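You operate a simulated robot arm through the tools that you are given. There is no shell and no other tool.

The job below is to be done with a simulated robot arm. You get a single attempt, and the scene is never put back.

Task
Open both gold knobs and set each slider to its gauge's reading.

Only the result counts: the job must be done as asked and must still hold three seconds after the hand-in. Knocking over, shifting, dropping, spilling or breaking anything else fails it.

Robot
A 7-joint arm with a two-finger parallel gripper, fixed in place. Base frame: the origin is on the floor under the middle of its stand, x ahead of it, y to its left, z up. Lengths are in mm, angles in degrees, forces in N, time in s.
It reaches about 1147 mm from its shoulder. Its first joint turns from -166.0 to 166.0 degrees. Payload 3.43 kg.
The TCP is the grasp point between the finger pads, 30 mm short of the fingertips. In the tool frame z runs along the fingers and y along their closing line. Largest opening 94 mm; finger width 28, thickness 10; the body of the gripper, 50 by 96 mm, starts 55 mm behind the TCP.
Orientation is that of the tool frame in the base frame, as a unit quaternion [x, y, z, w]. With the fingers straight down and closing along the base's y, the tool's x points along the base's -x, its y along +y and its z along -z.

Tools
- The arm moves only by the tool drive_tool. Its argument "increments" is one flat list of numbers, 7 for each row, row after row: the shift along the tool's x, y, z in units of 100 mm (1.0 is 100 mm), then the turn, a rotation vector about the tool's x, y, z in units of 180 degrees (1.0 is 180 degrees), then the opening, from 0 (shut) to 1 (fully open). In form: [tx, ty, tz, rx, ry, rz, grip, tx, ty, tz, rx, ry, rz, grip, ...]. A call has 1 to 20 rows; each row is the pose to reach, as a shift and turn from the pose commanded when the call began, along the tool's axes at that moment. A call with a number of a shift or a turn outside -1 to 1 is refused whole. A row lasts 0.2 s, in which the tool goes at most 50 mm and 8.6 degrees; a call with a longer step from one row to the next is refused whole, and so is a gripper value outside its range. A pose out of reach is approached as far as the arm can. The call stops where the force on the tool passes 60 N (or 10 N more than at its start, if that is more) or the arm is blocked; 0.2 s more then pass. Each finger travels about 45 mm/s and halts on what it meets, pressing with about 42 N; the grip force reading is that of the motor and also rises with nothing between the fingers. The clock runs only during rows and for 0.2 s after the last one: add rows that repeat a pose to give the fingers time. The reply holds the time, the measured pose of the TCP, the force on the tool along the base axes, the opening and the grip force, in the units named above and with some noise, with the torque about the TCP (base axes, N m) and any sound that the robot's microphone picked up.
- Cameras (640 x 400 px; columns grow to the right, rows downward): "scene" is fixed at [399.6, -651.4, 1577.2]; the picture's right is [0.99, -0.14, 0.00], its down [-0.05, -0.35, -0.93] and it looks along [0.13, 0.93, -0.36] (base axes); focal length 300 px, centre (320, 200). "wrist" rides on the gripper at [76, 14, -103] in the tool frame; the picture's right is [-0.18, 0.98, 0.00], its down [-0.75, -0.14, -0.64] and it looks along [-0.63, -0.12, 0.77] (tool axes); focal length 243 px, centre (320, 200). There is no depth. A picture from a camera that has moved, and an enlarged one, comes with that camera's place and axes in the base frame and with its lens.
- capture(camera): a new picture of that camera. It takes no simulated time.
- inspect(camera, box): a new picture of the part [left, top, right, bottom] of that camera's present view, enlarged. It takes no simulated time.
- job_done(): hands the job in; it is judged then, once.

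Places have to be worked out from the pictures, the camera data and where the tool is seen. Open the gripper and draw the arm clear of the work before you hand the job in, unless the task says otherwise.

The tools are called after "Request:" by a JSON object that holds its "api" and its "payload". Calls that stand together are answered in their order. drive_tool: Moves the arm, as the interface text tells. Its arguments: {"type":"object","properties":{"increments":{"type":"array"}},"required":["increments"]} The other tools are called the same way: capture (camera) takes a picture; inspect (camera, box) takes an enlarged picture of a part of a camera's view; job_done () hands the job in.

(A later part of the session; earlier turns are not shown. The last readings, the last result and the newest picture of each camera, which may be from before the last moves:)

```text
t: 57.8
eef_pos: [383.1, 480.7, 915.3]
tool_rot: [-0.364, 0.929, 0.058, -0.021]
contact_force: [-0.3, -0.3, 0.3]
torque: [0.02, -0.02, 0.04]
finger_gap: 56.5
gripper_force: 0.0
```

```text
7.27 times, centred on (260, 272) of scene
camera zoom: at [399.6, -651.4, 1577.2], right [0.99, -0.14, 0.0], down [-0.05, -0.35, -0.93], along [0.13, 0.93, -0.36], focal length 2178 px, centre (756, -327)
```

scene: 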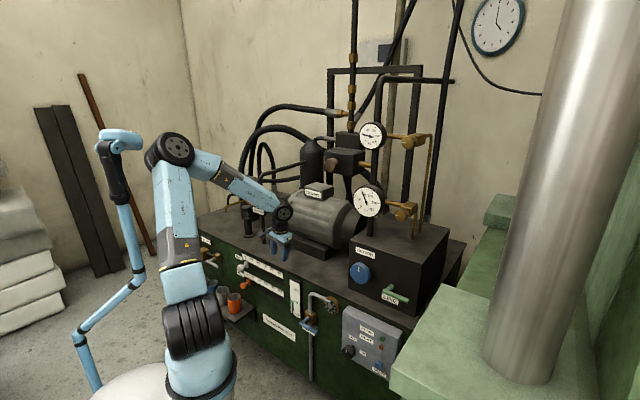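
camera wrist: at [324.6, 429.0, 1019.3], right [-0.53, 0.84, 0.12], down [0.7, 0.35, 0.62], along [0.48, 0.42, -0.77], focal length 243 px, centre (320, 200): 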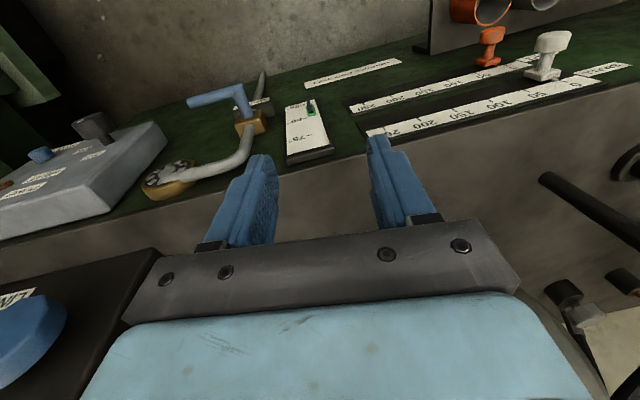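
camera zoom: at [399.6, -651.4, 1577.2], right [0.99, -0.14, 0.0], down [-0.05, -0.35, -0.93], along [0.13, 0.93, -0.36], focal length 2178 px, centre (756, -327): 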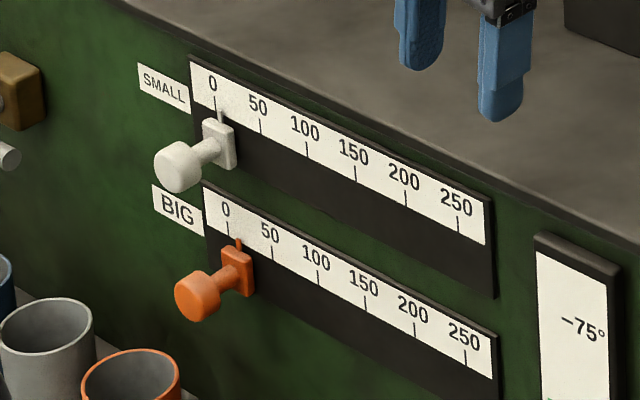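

The hand-down posture at low height works well, with the lamp far away. I straighten the hand, move left 100 mm, and take a second view for stereo.

Request:
{"api": "drive_tool", "payload": {"increments": [0.003, 0.248, 0.031, 0.0098, 0.0003, -0.0008, 0.6, 0.005, 0.496, 0.062, 0.0196, 0.0006, -0.0016, 0.6, 0.008, 0.744, 0.092, 0.0294, 0.0009, -0.0025, 0.6, 0.01, 0.992, 0.123, 0.0392, 0.0012, -0.0033, 0.6]}}

Request:
{"api": "capture", "payload": {"camera": "scene"}}

Request:
{"api": "capture", "payload": {"camera": "wrist"}}

```text
t: 58.8
eef_pos: [311.4, 553.2, 920.1]
tool_rot: [-0.372, 0.928, 0.004, -0.001]
contact_force: [0.0, -0.7, -0.1]
torque: [0.02, 0.02, -0.02]
finger_gap: 56.4
gripper_force: 0.1
```

```text
taken
```

scene: 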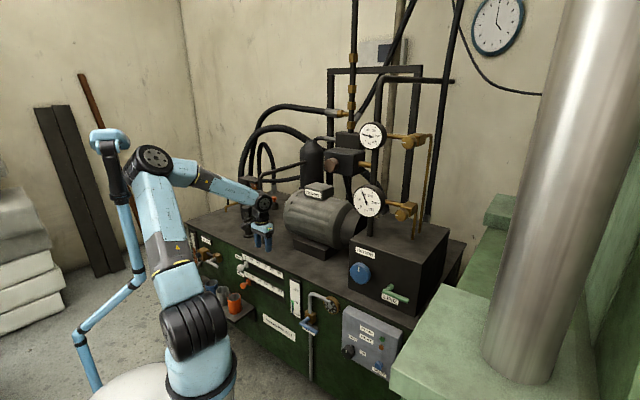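

```text
taken
camera wrist: at [246.1, 511.0, 1021.7], right [-0.55, 0.84, 0.01], down [0.65, 0.41, 0.64], along [0.53, 0.36, -0.77], focal length 243 px, centre (320, 200)
```

wrist: 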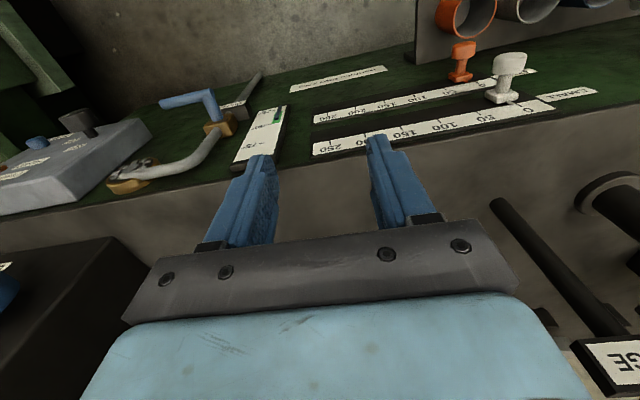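

I check whether the lamp is where it was earlier, and the clearance to the elbow.

Request:
{"api": "inspect", "payload": {"camera": "scene", "box": [60, 110, 220, 210]}}

Request:
{"api": "inspect", "payload": {"camera": "scene", "box": [60, 190, 220, 400]}}

```text
4.00 times, centred on (140, 160) of scene
camera zoom: at [399.6, -651.4, 1577.2], right [0.99, -0.14, 0.0], down [-0.05, -0.35, -0.93], along [0.13, 0.93, -0.36], focal length 1198 px, centre (1040, 360)
```

zoom: 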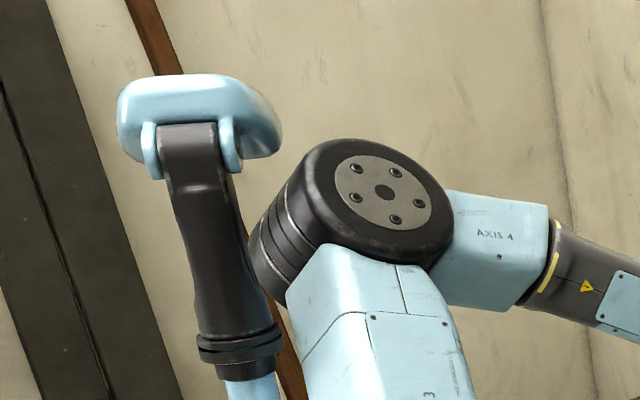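

```text
1.90 times, centred on (140, 295) of scene
camera zoom: at [399.6, -651.4, 1577.2], right [0.99, -0.14, 0.0], down [-0.05, -0.35, -0.93], along [0.13, 0.93, -0.36], focal length 570 px, centre (663, 19)
```

zoom: 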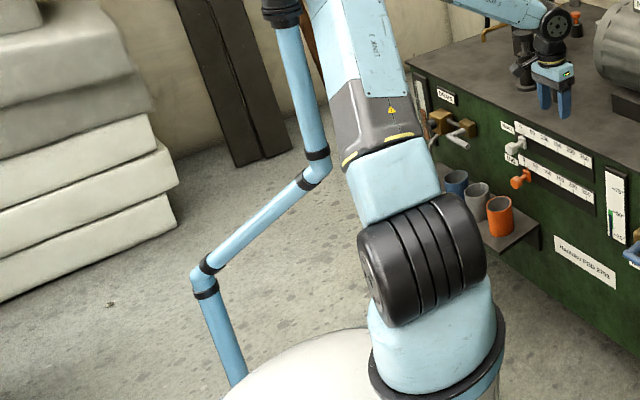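

The structure is a fixed mast on the stand with some clearance to the elbow. I continue left while descending, which moves the elbow forward and away from it.

Request:
{"api": "drive_tool", "payload": {"increments": [0.0, 0.15, 0.25, 0, 0, 0, 0.6, 0.0, 0.35, 0.5, 0, 0, 0, 0.6, 0.0, 0.6, 0.75, 0, 0, 0, 0.6, 0, 0.85, 0.85, 0, 0, 0, 0.6, 0, 1.0, 0.9, 0, 0, 0, 0.6]}}

Request:
{"api": "capture", "payload": {"camera": "scene"}}

Request:
{"api": "capture", "payload": {"camera": "wrist"}}

```text
t: 60.0
eef_pos: [241.9, 626.4, 828.5]
tool_rot: [-0.373, 0.928, 0.004, -0.001]
contact_force: [-0.2, 0.7, -0.4]
torque: [0.01, 0.01, -0.03]
finger_gap: 56.4
gripper_force: 0.0
```

```text
taken
```

scene: 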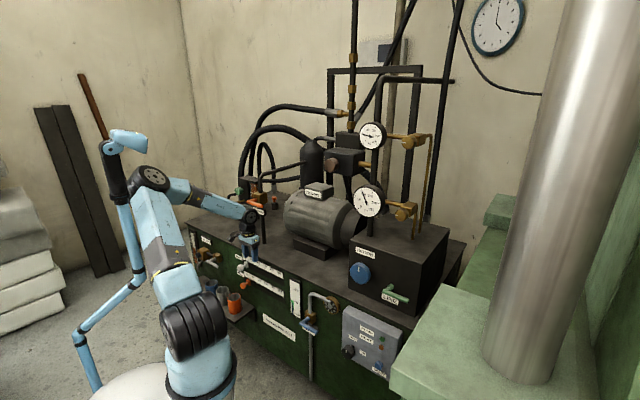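

```text
taken
camera wrist: at [176.2, 583.8, 931.1], right [-0.55, 0.84, 0.0], down [0.64, 0.42, 0.64], along [0.54, 0.35, -0.77], focal length 243 px, centre (320, 200)
```

wrist: 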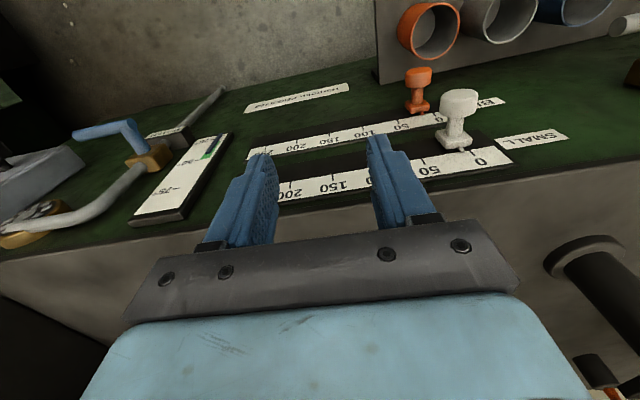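

Good progress: the hand is at (242, 626, 828). I enlarge the sliders in this closer view to locate the knobs.

Request:
{"api": "inspect", "payload": {"camera": "wrist", "box": [390, 50, 550, 200]}}

Request:
{"api": "inspect", "payload": {"camera": "wrist", "box": [230, 60, 550, 220]}}

```text
2.67 times, centred on (470, 125) of wrist
camera zoom: at [176.2, 583.8, 931.1], right [-0.55, 0.84, 0.0], down [0.64, 0.42, 0.64], along [0.54, 0.35, -0.77], focal length 647 px, centre (-80, 400)
```

zoom: 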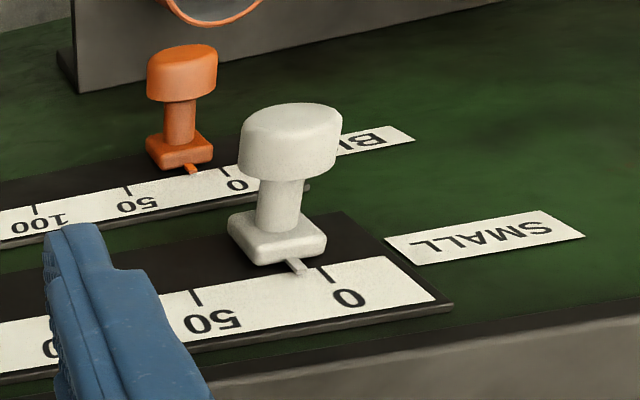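

```text
2.00 times, centred on (390, 140) of wrist
camera zoom: at [176.2, 583.8, 931.1], right [-0.55, 0.84, 0.0], down [0.64, 0.42, 0.64], along [0.54, 0.35, -0.77], focal length 485 px, centre (180, 320)
```

zoom: 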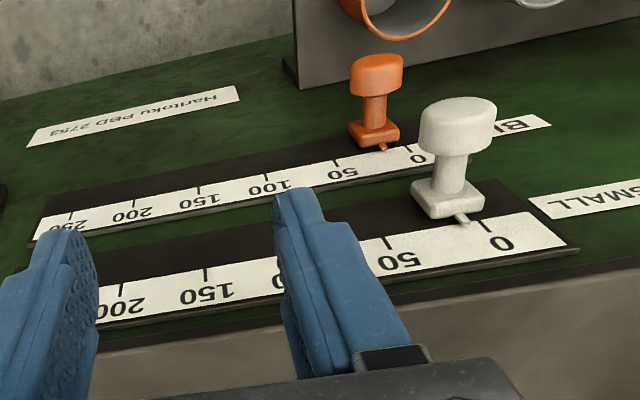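

Working in the tool frame, the scale turns out to be 1 mm per bar and the panel faces azimuth 45°. The SMALL cap is near (167, 749, 676) at about 10 bar, and the BIG cap sits about 112 mm lower at about 18 bar. I test tilting the hand 35° toward the panel here, in free space.

Request:
{"api": "drive_tool", "payload": {"increments": [0.1, 0, -0.1, 0, -0.039, -0.0015, 0.6, 0.2, 0, -0.2, 0, -0.078, -0.003, 0.6, 0.3, 0, -0.3, 0, -0.117, -0.0045, 0.6, 0.4, 0, -0.3, 0, -0.156, -0.006, 0.6, 0.5, 0, -0.3, 0, -0.194, -0.0072, 0.6]}}

Request:
{"api": "capture", "payload": {"camera": "scene"}}

Request:
{"api": "capture", "payload": {"camera": "wrist"}}

```text
t: 61.0
eef_pos: [337.9, 585.5, 841.3]
tool_rot: [-0.285, 0.933, 0.053, 0.215]
contact_force: [0.5, -0.7, 0.3]
torque: [0.0, 0.01, 0.01]
finger_gap: 56.3
gripper_force: 0.1
stopped in row 4: the arm was blocked; the commanded pose is now the measured one
```

```text
taken
```

scene: 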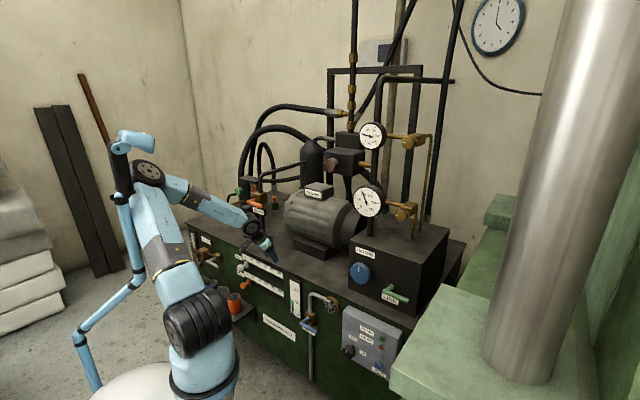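

```text
taken
camera wrist: at [233.9, 536.2, 901.4], right [-0.41, 0.91, 0.05], down [0.4, 0.13, 0.91], along [0.82, 0.39, -0.42], focal length 243 px, centre (320, 200)
```

wrist: 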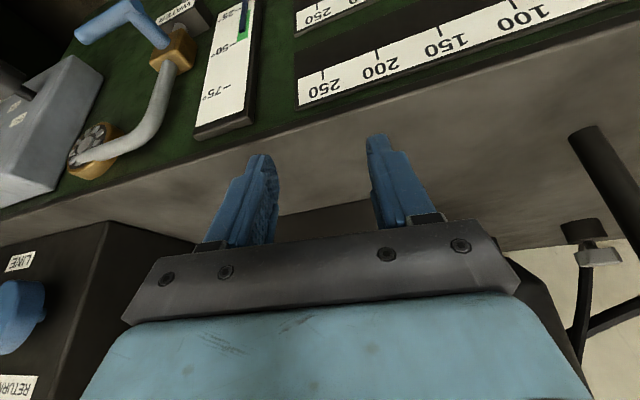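

The tilt drove the upper arm against the mast and the hand got pushed aside. So tilting is not good here; I return the hand to pointing straight down in place.

Request:
{"api": "drive_tool", "payload": {"increments": [0, 0, 0, -0.0043, 0.0282, -0.0121, 0.6, 0, 0, 0, -0.0086, 0.0564, -0.0241, 0.6, 0, 0, 0, -0.0129, 0.0845, -0.0362, 0.6, 0, 0, 0, -0.0172, 0.1127, -0.0482, 0.6, 0, 0, 0, -0.0215, 0.1409, -0.0603, 0.6]}}

Request:
{"api": "capture", "payload": {"camera": "scene"}}

Request:
{"api": "capture", "payload": {"camera": "wrist"}}

```text
t: 62.2
eef_pos: [318.2, 580.0, 852.4]
tool_rot: [-0.395, 0.919, 0.005, 0.005]
contact_force: [-0.2, 0.5, 0.2]
torque: [0.01, -0.02, -0.01]
finger_gap: 56.8
gripper_force: 0.0
```

```text
taken
```

scene: 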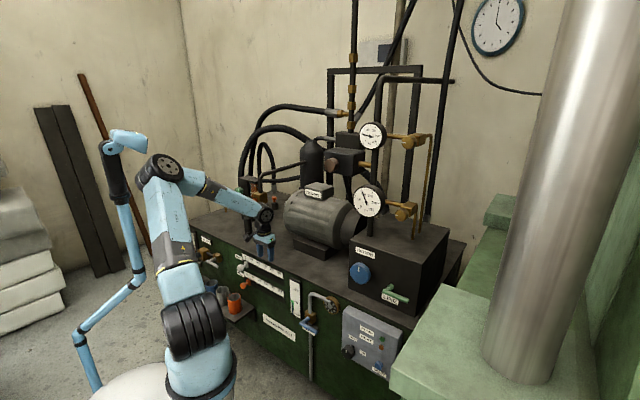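

```text
taken
camera wrist: at [252.5, 533.9, 954.4], right [-0.59, 0.81, 0.01], down [0.62, 0.44, 0.65], along [0.52, 0.38, -0.76], focal length 243 px, centre (320, 200)
```

wrist: 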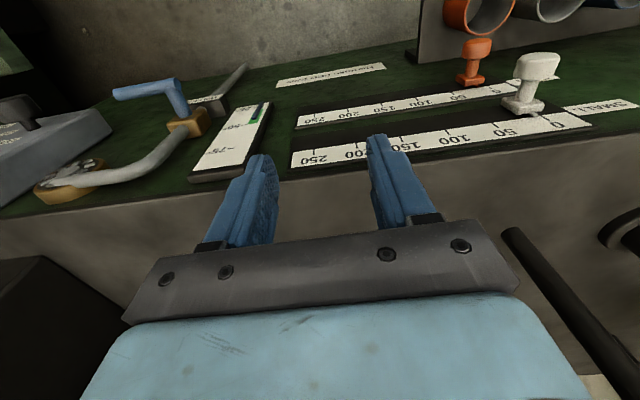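

Hand-down again and free. I move left toward the spot above the SMALL knob, descending gradually, keeping the hand vertical.

Request:
{"api": "drive_tool", "payload": {"increments": [0, 0.2, 0.08, 0, 0, 0.002, 0.6, -0.01, 0.4, 0.16, 0, 0, 0.004, 0.6, -0.015, 0.6, 0.24, 0, 0, 0.006, 0.6, -0.02, 0.8, 0.32, 0, 0, 0.0083, 0.6, -0.026, 1.0, 0.4, 0, 0, 0.0083, 0.6]}}

Request:
{"api": "capture", "payload": {"camera": "scene"}}

```text
t: 63.4
eef_pos: [246.0, 650.4, 812.3]
tool_rot: [-0.381, 0.924, 0.003, 0.004]
contact_force: [0.4, 0.0, -0.1]
torque: [0.01, 0.06, -0.01]
finger_gap: 56.3
gripper_force: 0.0
```

```text
taken
```

scene: 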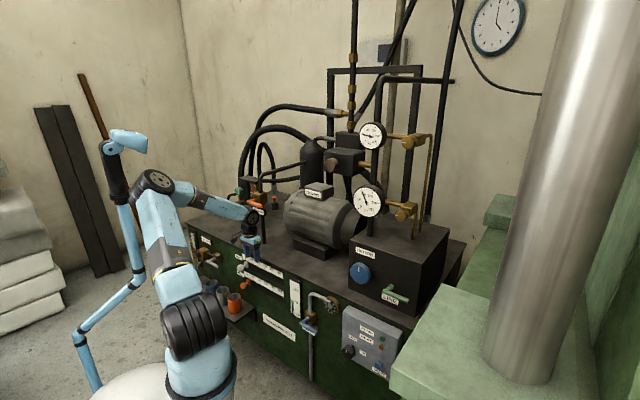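

Tracking well. Another 100 mm left and 40 mm down.

Request:
{"api": "drive_tool", "payload": {"increments": [0, 0.2, 0.08, 0, 0, 0, 0.6, 0, 0.4, 0.16, 0, 0, 0, 0.6, 0, 0.6, 0.24, 0, 0, 0, 0.6, 0, 0.8, 0.32, 0, 0, 0, 0.6, 0, 1.0, 0.4, 0, 0, 0, 0.6]}}

Request:
{"api": "capture", "payload": {"camera": "scene"}}

Request:
{"api": "capture", "payload": {"camera": "wrist"}}

```text
t: 64.6
eef_pos: [178.1, 722.7, 773.2]
tool_rot: [-0.381, 0.925, 0.004, 0.005]
contact_force: [0.0, -0.6, -0.2]
torque: [0.02, 0.01, 0.01]
finger_gap: 56.3
gripper_force: 0.1
```

```text
taken
```

scene: 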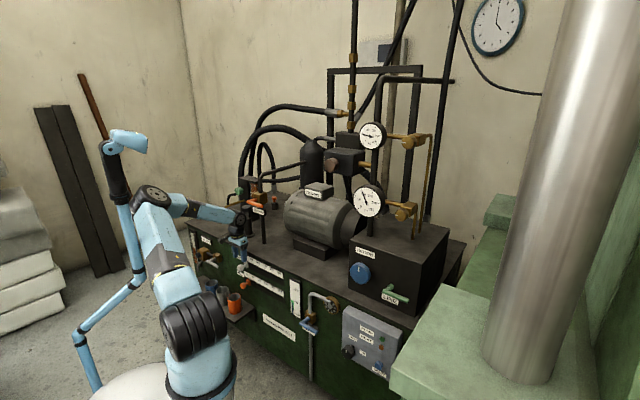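

```text
taken
camera wrist: at [111.4, 678.3, 874.6], right [-0.56, 0.83, 0.01], down [0.63, 0.42, 0.65], along [0.54, 0.37, -0.76], focal length 243 px, centre (320, 200)
```

wrist: 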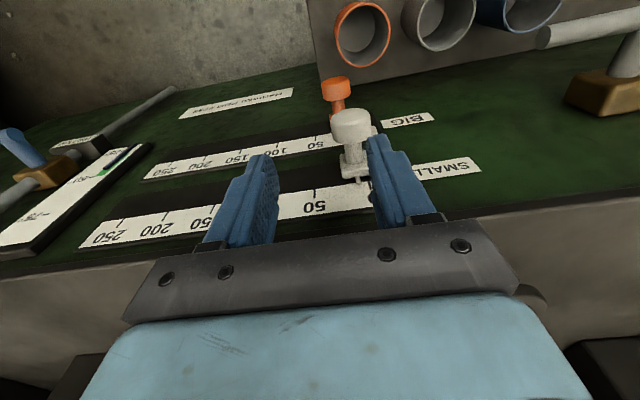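

The SMALL knob now appears between the fingers, slightly to one side. I enlarge to measure its offset.

Request:
{"api": "inspect", "payload": {"camera": "wrist", "box": [270, 70, 430, 220]}}

```text
2.67 times, centred on (350, 145) of wrist
camera zoom: at [111.4, 678.3, 874.6], right [-0.56, 0.83, 0.01], down [0.63, 0.42, 0.65], along [0.54, 0.37, -0.76], focal length 647 px, centre (240, 347)
```

zoom: 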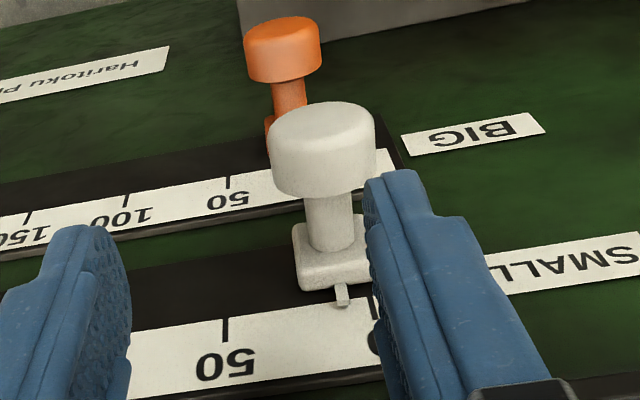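

The SMALL cap is at about 11 mm forward, 25 mm left and 97 mm below the TCP. I shift over it, then descend with the fingers at about 66 mm to straddle it.

Request:
{"api": "drive_tool", "payload": {"increments": [-0.05, 0.12, 0, 0, 0, 0, 0.7, -0.11, 0.25, 0.0, 0, 0, 0, 0.7, -0.11, 0.25, 0.2, 0, 0, 0, 0.7, -0.11, 0.25, 0.4, 0, 0, 0, 0.7]}}

Request:
{"api": "inspect", "payload": {"camera": "wrist", "box": [230, 70, 430, 220]}}

Request:
{"api": "capture", "payload": {"camera": "scene"}}

```text
t: 65.6
eef_pos: [167.4, 748.4, 732.9]
tool_rot: [-0.382, 0.924, 0.004, 0.005]
contact_force: [0.0, -0.4, 0.1]
torque: [0.01, 0.01, 0.01]
finger_gap: 65.8
gripper_force: 0.1
```

```text
2.67 times, centred on (330, 145) of wrist
camera zoom: at [101.8, 704.1, 835.0], right [-0.56, 0.83, 0.01], down [0.63, 0.42, 0.65], along [0.54, 0.37, -0.76], focal length 647 px, centre (293, 347)
```

zoom: 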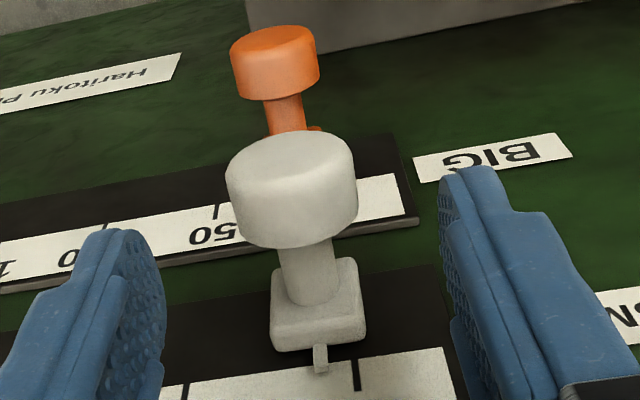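

```text
taken
```

scene: 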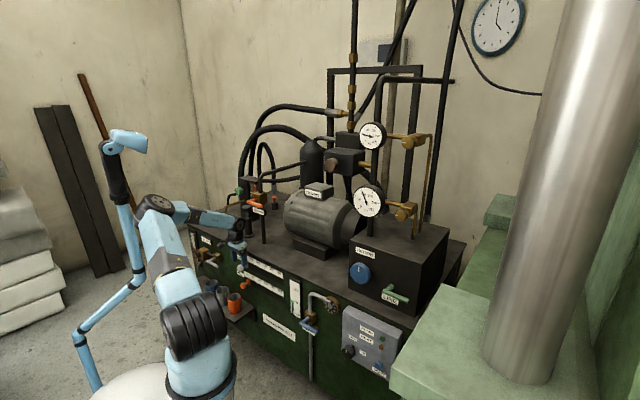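

The cap is now centred between the fingers about 51 mm below. I descend onto it and close.

Request:
{"api": "drive_tool", "payload": {"increments": [0.01, 0, 0.25, 0, 0, 0, 0.7, 0.015, 0, 0.53, 0, 0, 0, 0.7, 0.015, 0, 0.53, 0, 0, 0, 0.55, 0.015, 0, 0.53, 0, 0, 0, 0.45, 0.015, 0, 0.53, 0, 0, 0, 0.35, 0.015, 0, 0.53, 0, 0, 0, 0.28, 0.015, 0, 0.53, 0, 0, 0, 0.28, 0.015, 0, 0.53, 0, 0, 0, 0.28]}}

Request:
{"api": "capture", "payload": {"camera": "wrist"}}

Request:
{"api": "inspect", "payload": {"camera": "scene", "box": [220, 235, 300, 300]}}

```text
t: 67.4
eef_pos: [165.7, 749.1, 680.0]
tool_rot: [-0.382, 0.924, 0.005, 0.005]
contact_force: [-1.9, -5.5, -7.0]
torque: [0.26, -0.27, 0.04]
finger_gap: 36.6
gripper_force: 45.0
```

```text
taken
camera wrist: at [100.8, 703.7, 782.2], right [-0.56, 0.83, 0.01], down [0.63, 0.42, 0.65], along [0.53, 0.37, -0.76], focal length 243 px, centre (320, 200)
```

wrist: 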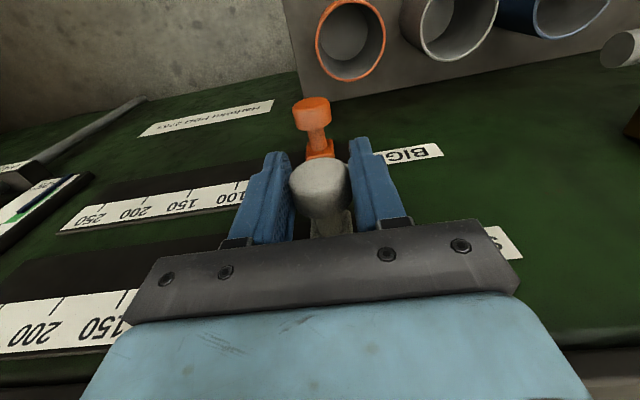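

```text
6.15 times, centred on (260, 268) of scene
camera zoom: at [399.6, -651.4, 1577.2], right [0.99, -0.14, 0.0], down [-0.05, -0.35, -0.93], along [0.13, 0.93, -0.36], focal length 1843 px, centre (689, -215)
```

zoom: 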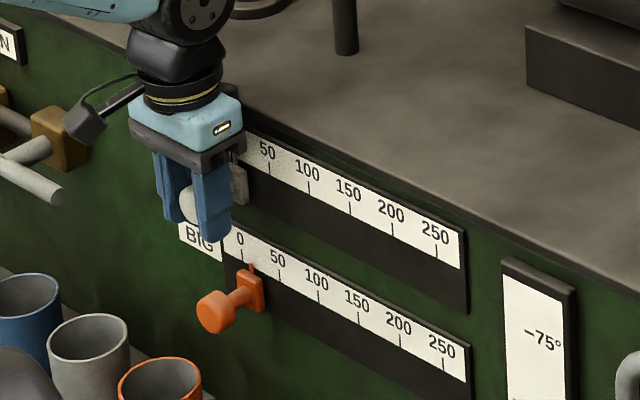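

The SMALL knob is gripped. Since the hand must later hang in front of this spot to work the BIG slider below, I first park SMALL out of the way near 200 by sliding it right, in two moves.

Request:
{"api": "drive_tool", "payload": {"increments": [0, -0.1, 0, 0, 0, 0, 0.28, 0, -0.25, 0, 0, 0, 0, 0.28, 0, -0.45, 0, 0, 0, 0, 0.28, 0, -0.65, 0, 0, 0, 0, 0.28, 0, -0.85, 0, 0, 0, 0, 0.28, 0, -1.0, 0, 0, 0, 0, 0.28]}}

Request:
{"api": "capture", "payload": {"camera": "wrist"}}

Request:
{"api": "capture", "payload": {"camera": "scene"}}

```text
t: 68.8
eef_pos: [238.1, 677.7, 679.8]
tool_rot: [-0.381, 0.925, 0.005, 0.006]
contact_force: [0.6, 2.2, 1.3]
torque: [-0.16, 0.02, -0.06]
finger_gap: 36.5
gripper_force: 45.3
```

```text
taken
camera wrist: at [171.7, 632.5, 782.2], right [-0.56, 0.83, 0.01], down [0.63, 0.42, 0.65], along [0.54, 0.37, -0.76], focal length 243 px, centre (320, 200)
```

wrist: 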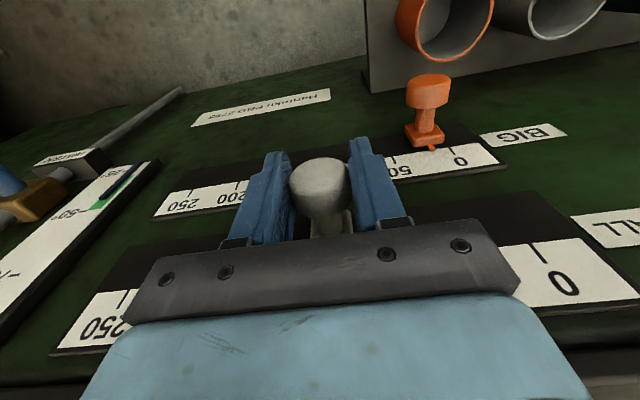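

```text
taken
```

scene: 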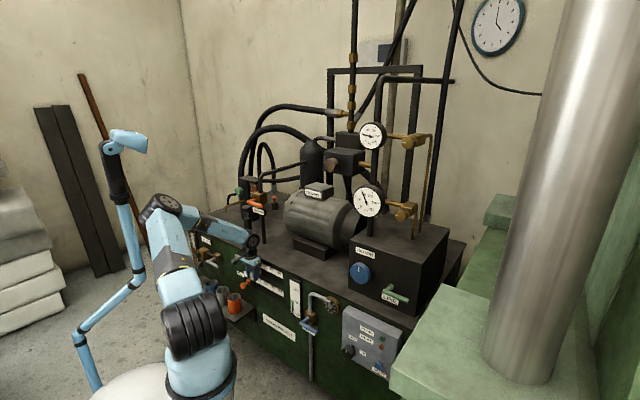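

The slider moves easily with about 2 N. I move it 95 mm further, to around 205.

Request:
{"api": "drive_tool", "payload": {"increments": [0, -0.2, 0, 0, 0, 0, 0.28, 0, -0.4, 0, 0, 0, 0, 0.28, 0, -0.6, 0, 0, 0, 0, 0.28, 0, -0.8, 0, 0, 0, 0, 0.28, 0, -0.95, 0, 0, 0, 0, 0.28]}}

Request:
{"api": "inspect", "payload": {"camera": "scene", "box": [220, 235, 300, 300]}}

```text
t: 70.0
eef_pos: [303.4, 610.9, 681.2]
tool_rot: [-0.382, 0.924, 0.005, 0.005]
contact_force: [2.7, 4.3, 14.3]
torque: [-0.01, -0.09, -0.04]
finger_gap: 36.1
gripper_force: 44.8
```

```text
6.15 times, centred on (260, 268) of scene
camera zoom: at [399.6, -651.4, 1577.2], right [0.99, -0.14, 0.0], down [-0.05, -0.35, -0.93], along [0.13, 0.93, -0.36], focal length 1843 px, centre (689, -215)
```

zoom: 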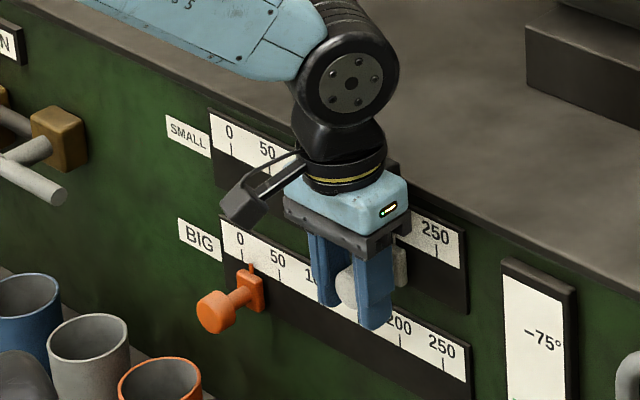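

SMALL is parked at about 204. I open the fingers and lift clear of the knob.

Request:
{"api": "drive_tool", "payload": {"increments": [0, 0, -0.01, 0, 0, 0, 0.45, 0, 0, -0.01, 0, 0, 0, 0.6, 0, 0, -0.01, 0, 0, 0, 0.7, 0, 0, -0.01, 0, 0, 0, 0.7, 0, 0, -0.3, 0, 0, 0, 0.7, 0, 0, -0.65, 0, 0, 0, 0.7, 0, 0, -0.8, 0, 0, 0, 0.7]}}

Request:
{"api": "capture", "payload": {"camera": "wrist"}}

Request:
{"api": "inspect", "payload": {"camera": "scene", "box": [220, 235, 300, 300]}}

```text
t: 71.6
eef_pos: [304.1, 609.5, 759.2]
tool_rot: [-0.381, 0.924, 0.004, 0.005]
contact_force: [-0.6, -0.7, -0.2]
torque: [-0.02, 0.01, 0.0]
finger_gap: 65.9
gripper_force: 0.0
```

```text
taken
camera wrist: at [237.9, 564.5, 861.9], right [-0.56, 0.83, 0.01], down [0.63, 0.42, 0.65], along [0.54, 0.37, -0.76], focal length 243 px, centre (320, 200)
```

wrist: 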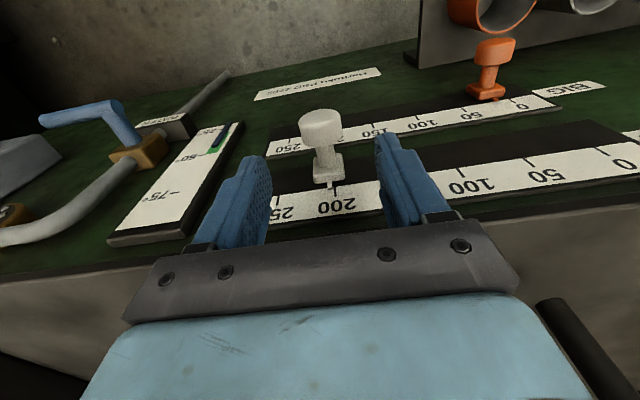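

```text
6.15 times, centred on (260, 268) of scene
camera zoom: at [399.6, -651.4, 1577.2], right [0.99, -0.14, 0.0], down [-0.05, -0.35, -0.93], along [0.13, 0.93, -0.36], focal length 1843 px, centre (689, -215)
```

zoom: 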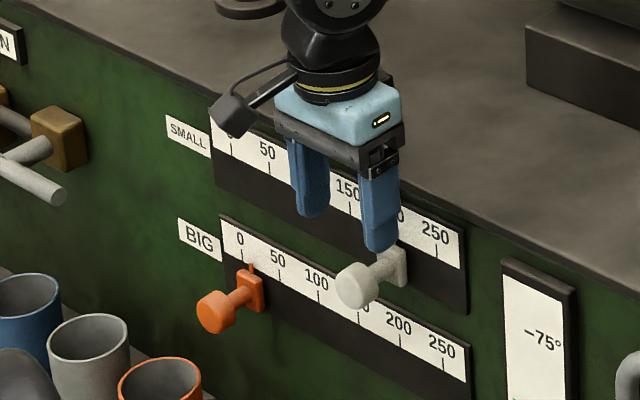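

The white slider stays near 205. I zoom in on its pointer to calibrate the mapping between position and reading.

Request:
{"api": "inspect", "payload": {"camera": "wrist", "box": [260, 100, 420, 230]}}

Request:
{"api": "inspect", "payload": {"camera": "wrist", "box": [400, 20, 620, 160]}}

```text
3.08 times, centred on (340, 165) of wrist
camera zoom: at [237.9, 564.5, 861.9], right [-0.56, 0.83, 0.01], down [0.63, 0.42, 0.65], along [0.54, 0.37, -0.76], focal length 746 px, centre (258, 308)
```

zoom: 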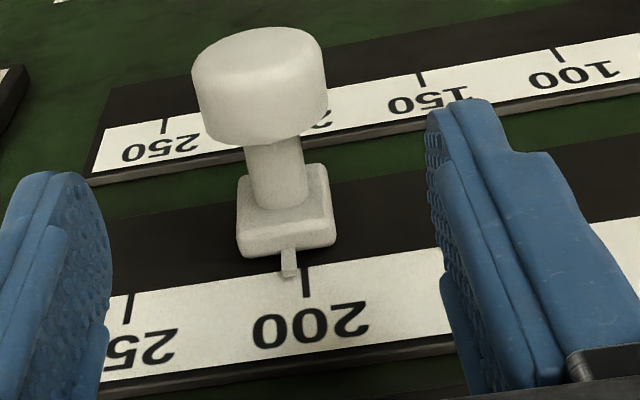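

```text
2.86 times, centred on (510, 90) of wrist
camera zoom: at [237.9, 564.5, 861.9], right [-0.56, 0.83, 0.01], down [0.63, 0.42, 0.65], along [0.54, 0.37, -0.76], focal length 693 px, centre (-223, 514)
```

zoom: 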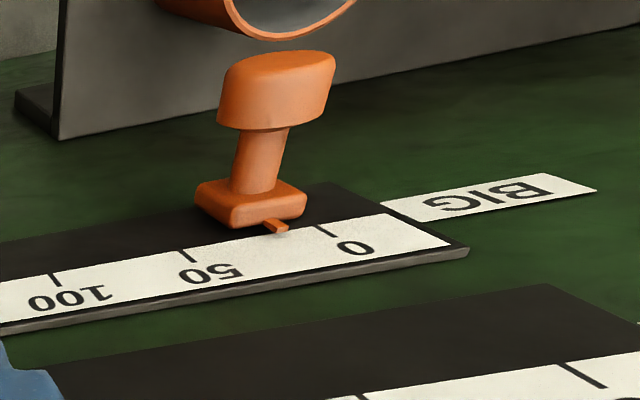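

Calibrated: the SMALL pointer reads about 204 with the hand at t'=-217.4, so zero lies at t'≈-421.7. BIG is currently around 13. I move left above BIG, keeping high and slightly further out.

Request:
{"api": "drive_tool", "payload": {"increments": [0.02, 0.2, -0.02, 0, 0, 0, 0.7, 0.05, 0.4, -0.02, 0, 0, 0, 0.7, 0.08, 0.6, -0.02, 0, 0, 0, 0.7, 0.1, 0.8, -0.02, 0, 0, 0, 0.7, 0.1, 0.95, -0.02, 0, 0, 0, 0.7]}}

Request:
{"api": "drive_tool", "payload": {"increments": [0, 0.2, 0, 0, 0, 0, 0.7, 0, 0.4, 0, 0, 0, 0, 0.7, 0, 0.6, 0, 0, 0, 0, 0.7, 0, 0.8, 0, 0, 0, 0, 0.7, 0, 0.97, 0, 0, 0, 0, 0.7]}}

Request:
{"api": "capture", "payload": {"camera": "wrist"}}

Request:
{"api": "capture", "payload": {"camera": "scene"}}

```text
t: 72.8
eef_pos: [229.9, 669.7, 760.2]
tool_rot: [-0.381, 0.925, 0.004, 0.005]
contact_force: [-0.3, 0.5, -0.2]
torque: [0.01, 0.01, 0.0]
finger_gap: 66.0
gripper_force: 0.0
```

```text
t: 74.0
eef_pos: [161.5, 738.2, 761.3]
tool_rot: [-0.382, 0.924, 0.005, 0.005]
contact_force: [-0.1, -0.2, -0.1]
torque: [0.02, 0.0, 0.0]
finger_gap: 65.8
gripper_force: 0.0
```

```text
taken
camera wrist: at [95.4, 693.8, 863.8], right [-0.56, 0.83, 0.01], down [0.63, 0.42, 0.65], along [0.54, 0.37, -0.76], focal length 243 px, centre (320, 200)
```

wrist: 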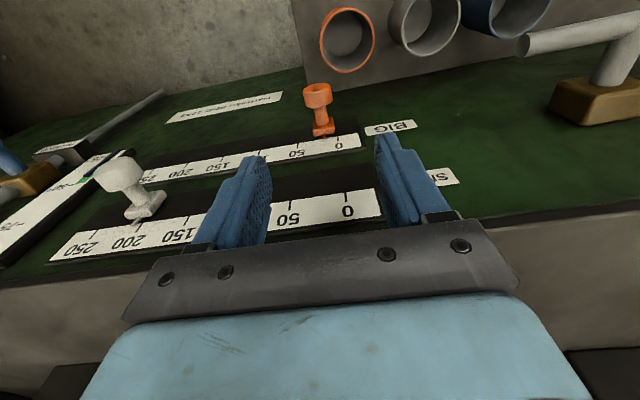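

```text
taken
```

scene: 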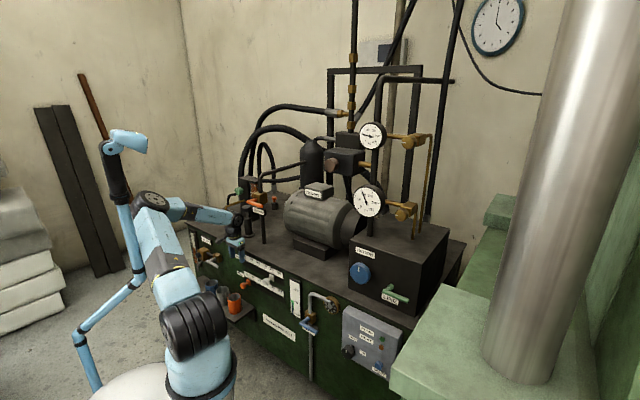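

I enlarge the view of the BIG knob to refine its offset from the hand.

Request:
{"api": "inspect", "payload": {"camera": "wrist", "box": [260, 60, 400, 170]}}

```text
3.64 times, centred on (330, 115) of wrist
camera zoom: at [95.4, 693.8, 863.8], right [-0.56, 0.83, 0.01], down [0.63, 0.42, 0.65], along [0.54, 0.37, -0.76], focal length 882 px, centre (284, 509)
```

zoom: 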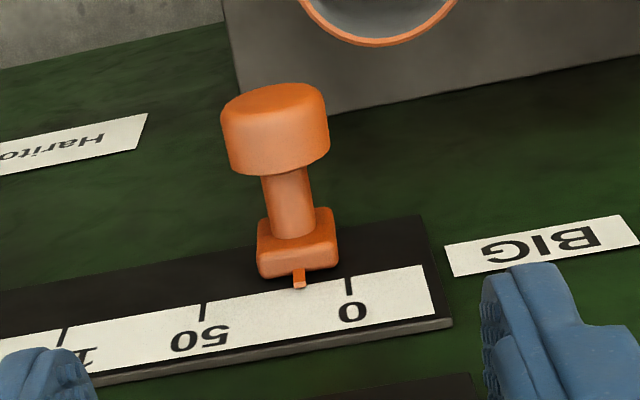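

BIG reads about 16-17, with its cap about 5 mm right of the hand axis and near z≈558. I descend 95 mm with a small 4.5° lean away from the cabinet for wrist clearance, then check.

Request:
{"api": "drive_tool", "payload": {"increments": [-0.01, -0.02, 0.2, 0, -0.006, 0, 0.7, -0.02, -0.045, 0.4, 0, -0.012, 0, 0.7, -0.02, -0.045, 0.6, 0, -0.018, 0, 0.7, -0.02, -0.045, 0.8, 0, -0.025, 0, 0.7, -0.02, -0.045, 0.95, 0, -0.025, 0, 0.7]}}

Request:
{"api": "capture", "payload": {"camera": "scene"}}

Request:
{"api": "inspect", "payload": {"camera": "scene", "box": [210, 225, 290, 300]}}

Request:
{"api": "inspect", "payload": {"camera": "wrist", "box": [230, 70, 430, 220]}}

```text
t: 75.2
eef_pos: [165.3, 738.9, 667.2]
tool_rot: [-0.381, 0.923, 0.02, 0.041]
contact_force: [0.3, 0.4, 0.0]
torque: [-0.03, 0.03, 0.0]
finger_gap: 65.7
gripper_force: 0.1
```

```text
taken
```

scene: 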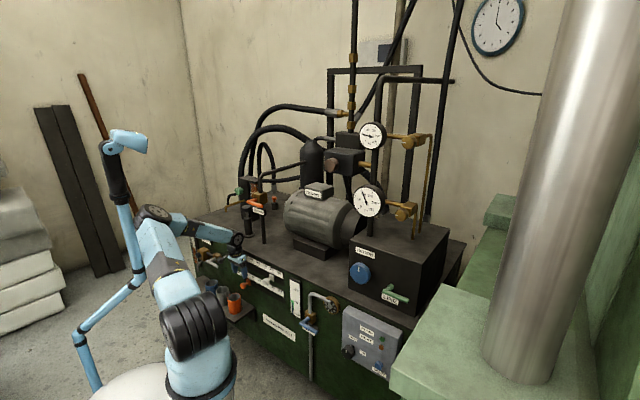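

```text
5.33 times, centred on (250, 262) of scene
camera zoom: at [399.6, -651.4, 1577.2], right [0.99, -0.14, 0.0], down [-0.05, -0.35, -0.93], along [0.13, 0.93, -0.36], focal length 1597 px, centre (693, -133)
```

zoom: 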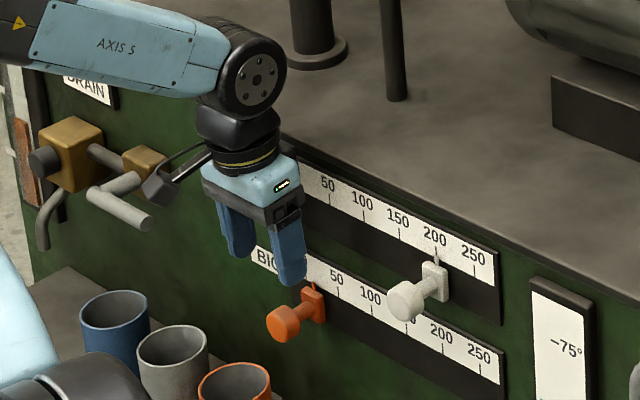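

```text
2.67 times, centred on (330, 145) of wrist
camera zoom: at [94.3, 687.8, 762.6], right [-0.56, 0.83, 0.02], down [0.59, 0.39, 0.71], along [0.58, 0.41, -0.71], focal length 647 px, centre (293, 347)
```

zoom: 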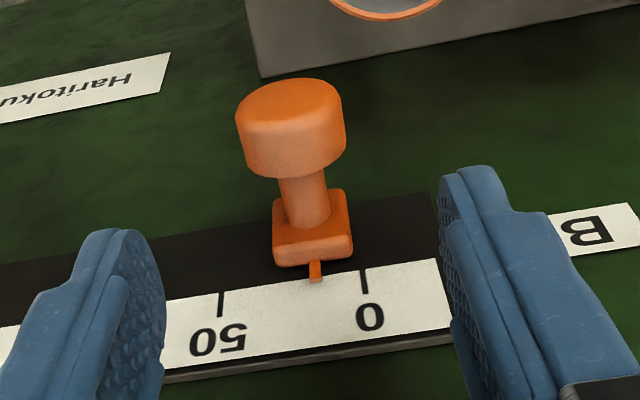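

BIG's cap is centred between the fingers, about 108 mm below. I descend 89 mm so the finger pads straddle it.

Request:
{"api": "drive_tool", "payload": {"increments": [0.01, -0.005, 0.2, 0, 0, 0, 0.7, 0.02, -0.01, 0.4, 0, 0, 0, 0.7, 0.03, -0.01, 0.6, 0, 0, 0, 0.7, 0.041, -0.01, 0.8, 0, 0, 0, 0.7, 0.041, -0.01, 0.891, 0, 0, 0, 0.7]}}

Request:
{"api": "capture", "payload": {"camera": "wrist"}}

Request:
{"api": "inspect", "payload": {"camera": "scene", "box": [210, 225, 290, 300]}}

Request:
{"api": "capture", "payload": {"camera": "scene"}}

```text
t: 76.4
eef_pos: [169.6, 739.4, 577.2]
tool_rot: [-0.381, 0.923, 0.019, 0.041]
contact_force: [0.4, -0.6, -0.4]
torque: [0.01, -0.01, 0.01]
finger_gap: 66.1
gripper_force: 0.1
```

```text
taken
camera wrist: at [98.0, 689.4, 673.4], right [-0.56, 0.83, 0.02], down [0.59, 0.39, 0.71], along [0.58, 0.41, -0.71], focal length 243 px, centre (320, 200)
```

wrist: 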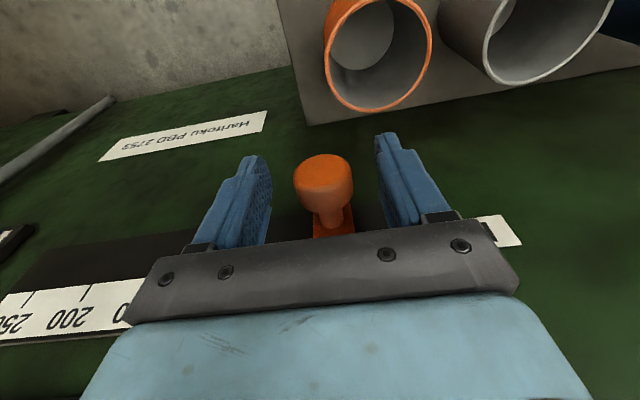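

```text
5.33 times, centred on (250, 262) of scene
camera zoom: at [399.6, -651.4, 1577.2], right [0.99, -0.14, 0.0], down [-0.05, -0.35, -0.93], along [0.13, 0.93, -0.36], focal length 1597 px, centre (693, -133)
```

zoom: 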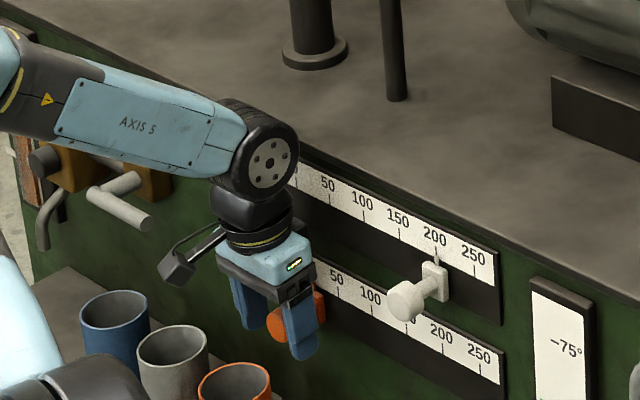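

```text
taken
```

scene: 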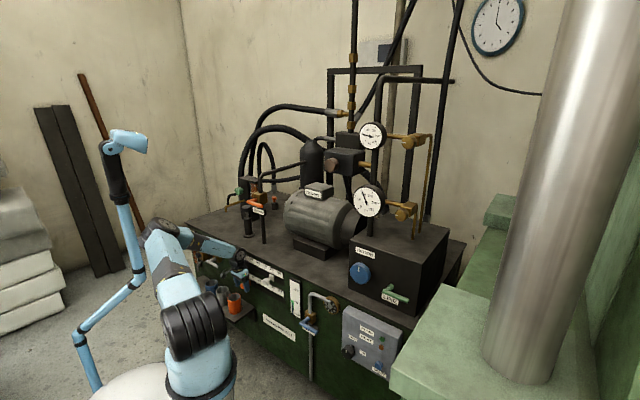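

The fingers straddle the orange cap. I close on it.

Request:
{"api": "drive_tool", "payload": {"increments": [0, 0, 0, 0, 0, 0, 0.6, 0, 0, 0, 0, 0, 0, 0.5, 0, 0, 0, 0, 0, 0, 0.4, 0, 0, 0, 0, 0, 0, 0.28, 0, 0, 0, 0, 0, 0, 0.28, 0, 0, 0, 0, 0, 0, 0.28]}}

Request:
{"api": "inspect", "payload": {"camera": "wrist", "box": [230, 100, 430, 250]}}

```text
t: 77.8
eef_pos: [167.8, 739.7, 578.4]
tool_rot: [-0.381, 0.923, 0.019, 0.041]
contact_force: [-0.3, -0.8, -0.8]
torque: [0.03, 0.02, 0.02]
finger_gap: 32.6
gripper_force: 45.0
```

```text
2.67 times, centred on (330, 175) of wrist
camera zoom: at [97.9, 689.6, 673.7], right [-0.56, 0.83, 0.02], down [0.59, 0.39, 0.71], along [0.58, 0.41, -0.71], focal length 647 px, centre (293, 267)
```

zoom: 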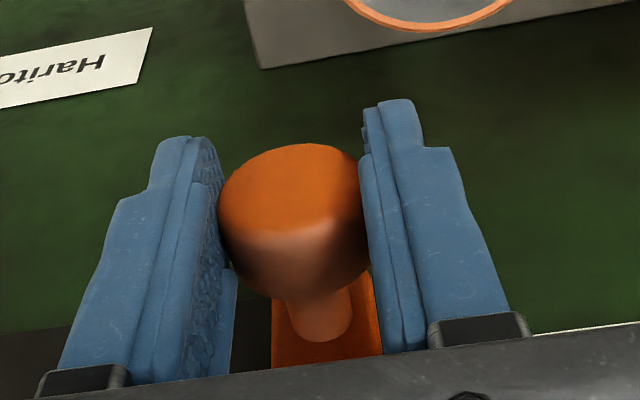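

Gripped. I slide BIG right by 83 mm, to about 100.

Request:
{"api": "drive_tool", "payload": {"increments": [0, -0.1, 0, 0, 0, 0, 0.28, 0, -0.25, 0, 0, 0, 0, 0.28, 0, -0.4, 0, 0, 0, 0, 0.28, 0, -0.55, 0, 0, 0, 0, 0.28, 0, -0.7, 0, 0, 0, 0, 0.28, 0, -0.8, 0, 0, 0, 0, 0.28, 0, -0.827, 0, 0, 0, 0, 0.28, 0, -0.827, 0, 0, 0, 0, 0.28]}}

Request:
{"api": "capture", "payload": {"camera": "wrist"}}

Request:
{"api": "inspect", "payload": {"camera": "scene", "box": [220, 235, 300, 310]}}

```text
t: 79.6
eef_pos: [228.1, 681.7, 578.7]
tool_rot: [-0.382, 0.923, 0.019, 0.041]
contact_force: [-8.9, -8.1, 15.4]
torque: [-0.04, 0.17, 0.06]
finger_gap: 32.8
gripper_force: 44.5
```

```text
taken
camera wrist: at [156.6, 630.8, 673.6], right [-0.56, 0.83, 0.02], down [0.59, 0.39, 0.71], along [0.58, 0.41, -0.71], focal length 243 px, centre (320, 200)
```

wrist: 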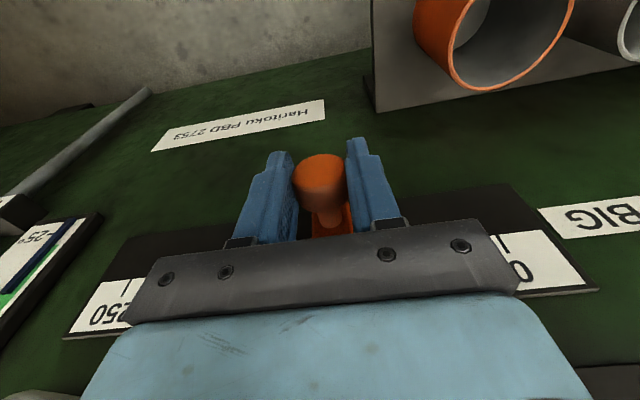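

```text
5.33 times, centred on (260, 272) of scene
camera zoom: at [399.6, -651.4, 1577.2], right [0.99, -0.14, 0.0], down [-0.05, -0.35, -0.93], along [0.13, 0.93, -0.36], focal length 1597 px, centre (640, -187)
```

zoom: 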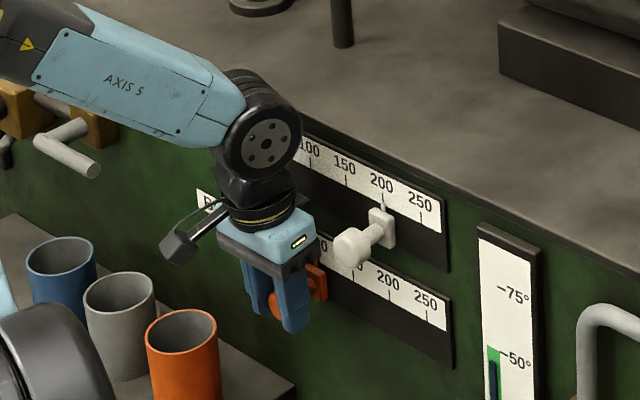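

By the hand position BIG is now at about 100-101. I release, lift straight up and inspect the pointer.

Request:
{"api": "drive_tool", "payload": {"increments": [0, 0, 0, 0, 0, 0, 0.4, 0, 0, 0, 0, 0, 0, 0.55, 0, 0, 0, 0, 0, 0, 0.68, 0, 0, 0, 0, 0, 0, 0.68, -0.02, 0, -0.22, 0, 0, 0, 0.68, -0.046, 0, -0.5, 0, 0, 0, 0.68, -0.07, 0, -0.75, 0, 0, 0, 0.68, -0.091, 0, -0.994, 0, 0, 0, 0.68]}}

Request:
{"api": "capture", "payload": {"camera": "wrist"}}

Request:
{"api": "inspect", "payload": {"camera": "wrist", "box": [240, 80, 420, 220]}}

Request:
{"api": "inspect", "payload": {"camera": "scene", "box": [220, 235, 300, 310]}}

```text
t: 81.4
eef_pos: [227.4, 681.3, 676.2]
tool_rot: [-0.382, 0.923, 0.02, 0.041]
contact_force: [0.5, 0.6, -0.2]
torque: [0.02, 0.02, -0.01]
finger_gap: 63.9
gripper_force: 0.1
```

```text
taken
camera wrist: at [156.3, 631.0, 773.2], right [-0.56, 0.83, 0.02], down [0.59, 0.39, 0.71], along [0.58, 0.41, -0.71], focal length 243 px, centre (320, 200)
```

wrist: 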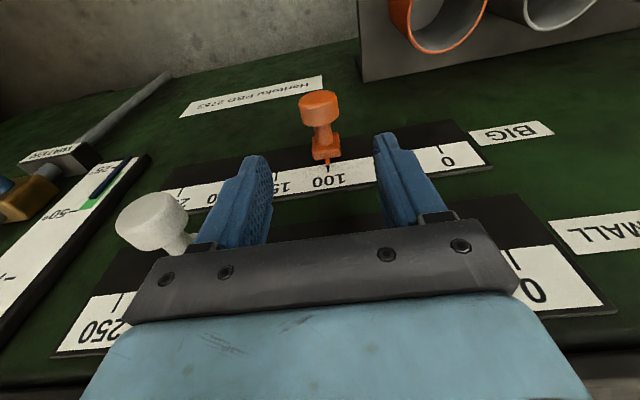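

```text
2.86 times, centred on (330, 150) of wrist
camera zoom: at [156.3, 631.0, 773.2], right [-0.56, 0.83, 0.02], down [0.59, 0.39, 0.71], along [0.58, 0.41, -0.71], focal length 693 px, centre (291, 343)
```

zoom: 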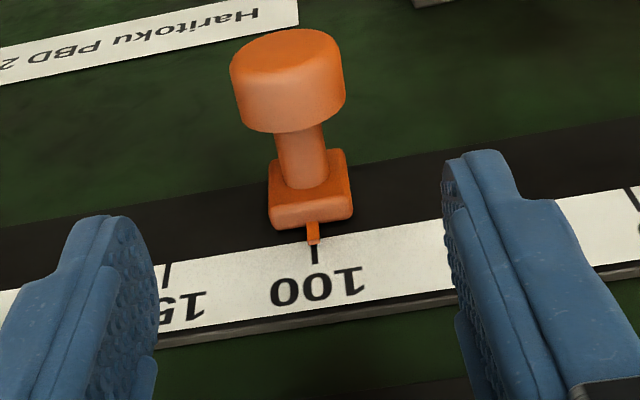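

```text
5.33 times, centred on (260, 272) of scene
camera zoom: at [399.6, -651.4, 1577.2], right [0.99, -0.14, 0.0], down [-0.05, -0.35, -0.93], along [0.13, 0.93, -0.36], focal length 1597 px, centre (640, -187)
```

zoom: 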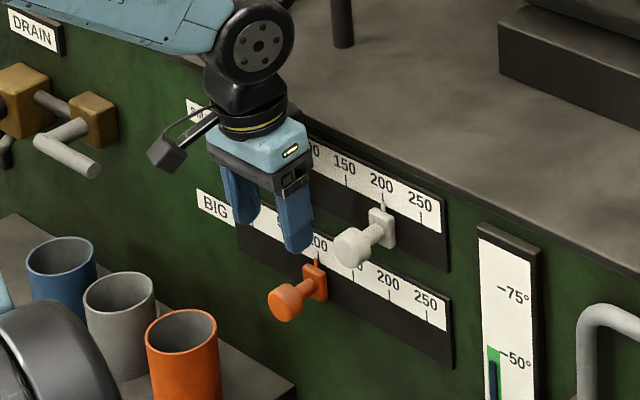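

Request:
{"api": "inspect", "payload": {"camera": "wrist", "box": [310, 150, 350, 180]}}

```text
13.33 times, centred on (330, 165) of wrist
camera zoom: at [156.3, 631.0, 773.2], right [-0.56, 0.83, 0.02], down [0.59, 0.39, 0.71], along [0.58, 0.41, -0.71], focal length 3235 px, centre (187, 667)
```

zoom: 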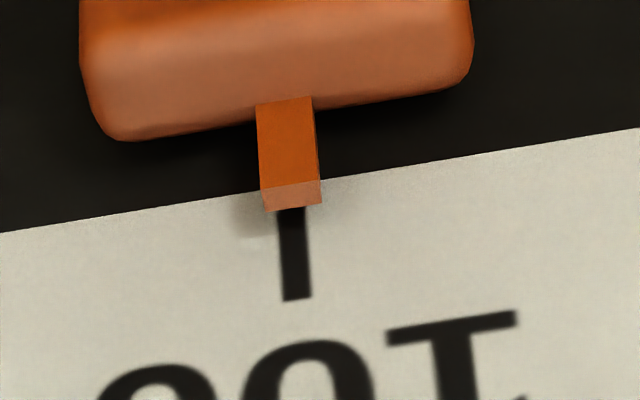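

BIG's pointer is dead on 100. Next I go up and right to fetch the SMALL slider.

Request:
{"api": "drive_tool", "payload": {"increments": [-0.03, 0, -0.3, 0, 0, 0, 0.7, -0.055, 0, -0.6, 0, 0, 0, 0.7, -0.075, 0, -0.82, 0, 0, 0, 0.7, -0.075, -0.2, -0.82, 0, 0, 0, 0.7, -0.075, -0.45, -0.82, 0, 0, 0, 0.7, -0.075, -0.7, -0.82, 0, 0, 0, 0.7, -0.075, -0.9, -0.82, 0, 0, 0, 0.7, -0.075, -1.0, -0.82, 0, 0, 0, 0.7]}}

Request:
{"api": "capture", "payload": {"camera": "wrist"}}

Request:
{"api": "inspect", "payload": {"camera": "wrist", "box": [240, 80, 420, 220]}}

```text
t: 83.2
eef_pos: [298.3, 610.1, 759.8]
tool_rot: [-0.382, 0.923, 0.021, 0.041]
contact_force: [-0.6, 0.0, -0.7]
torque: [-0.01, -0.01, 0.02]
finger_gap: 65.9
gripper_force: 0.1
```

```text
taken
camera wrist: at [227.7, 559.8, 855.7], right [-0.56, 0.83, 0.02], down [0.59, 0.39, 0.71], along [0.58, 0.41, -0.71], focal length 243 px, centre (320, 200)
```

wrist: 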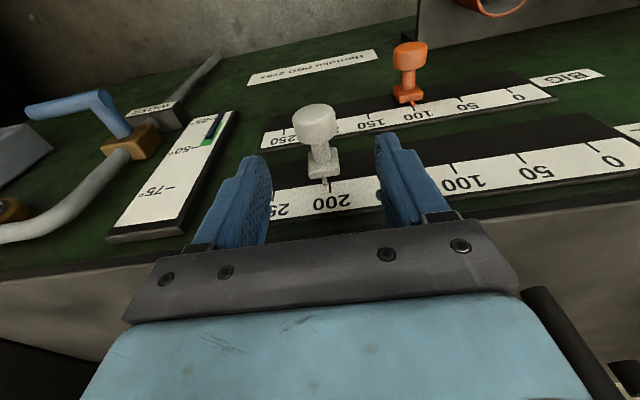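

```text
2.86 times, centred on (330, 150) of wrist
camera zoom: at [227.7, 559.8, 855.7], right [-0.56, 0.83, 0.02], down [0.59, 0.39, 0.71], along [0.58, 0.41, -0.71], focal length 693 px, centre (291, 343)
```

zoom: 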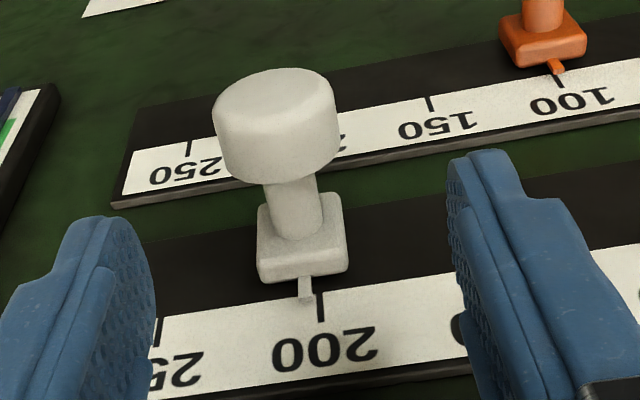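

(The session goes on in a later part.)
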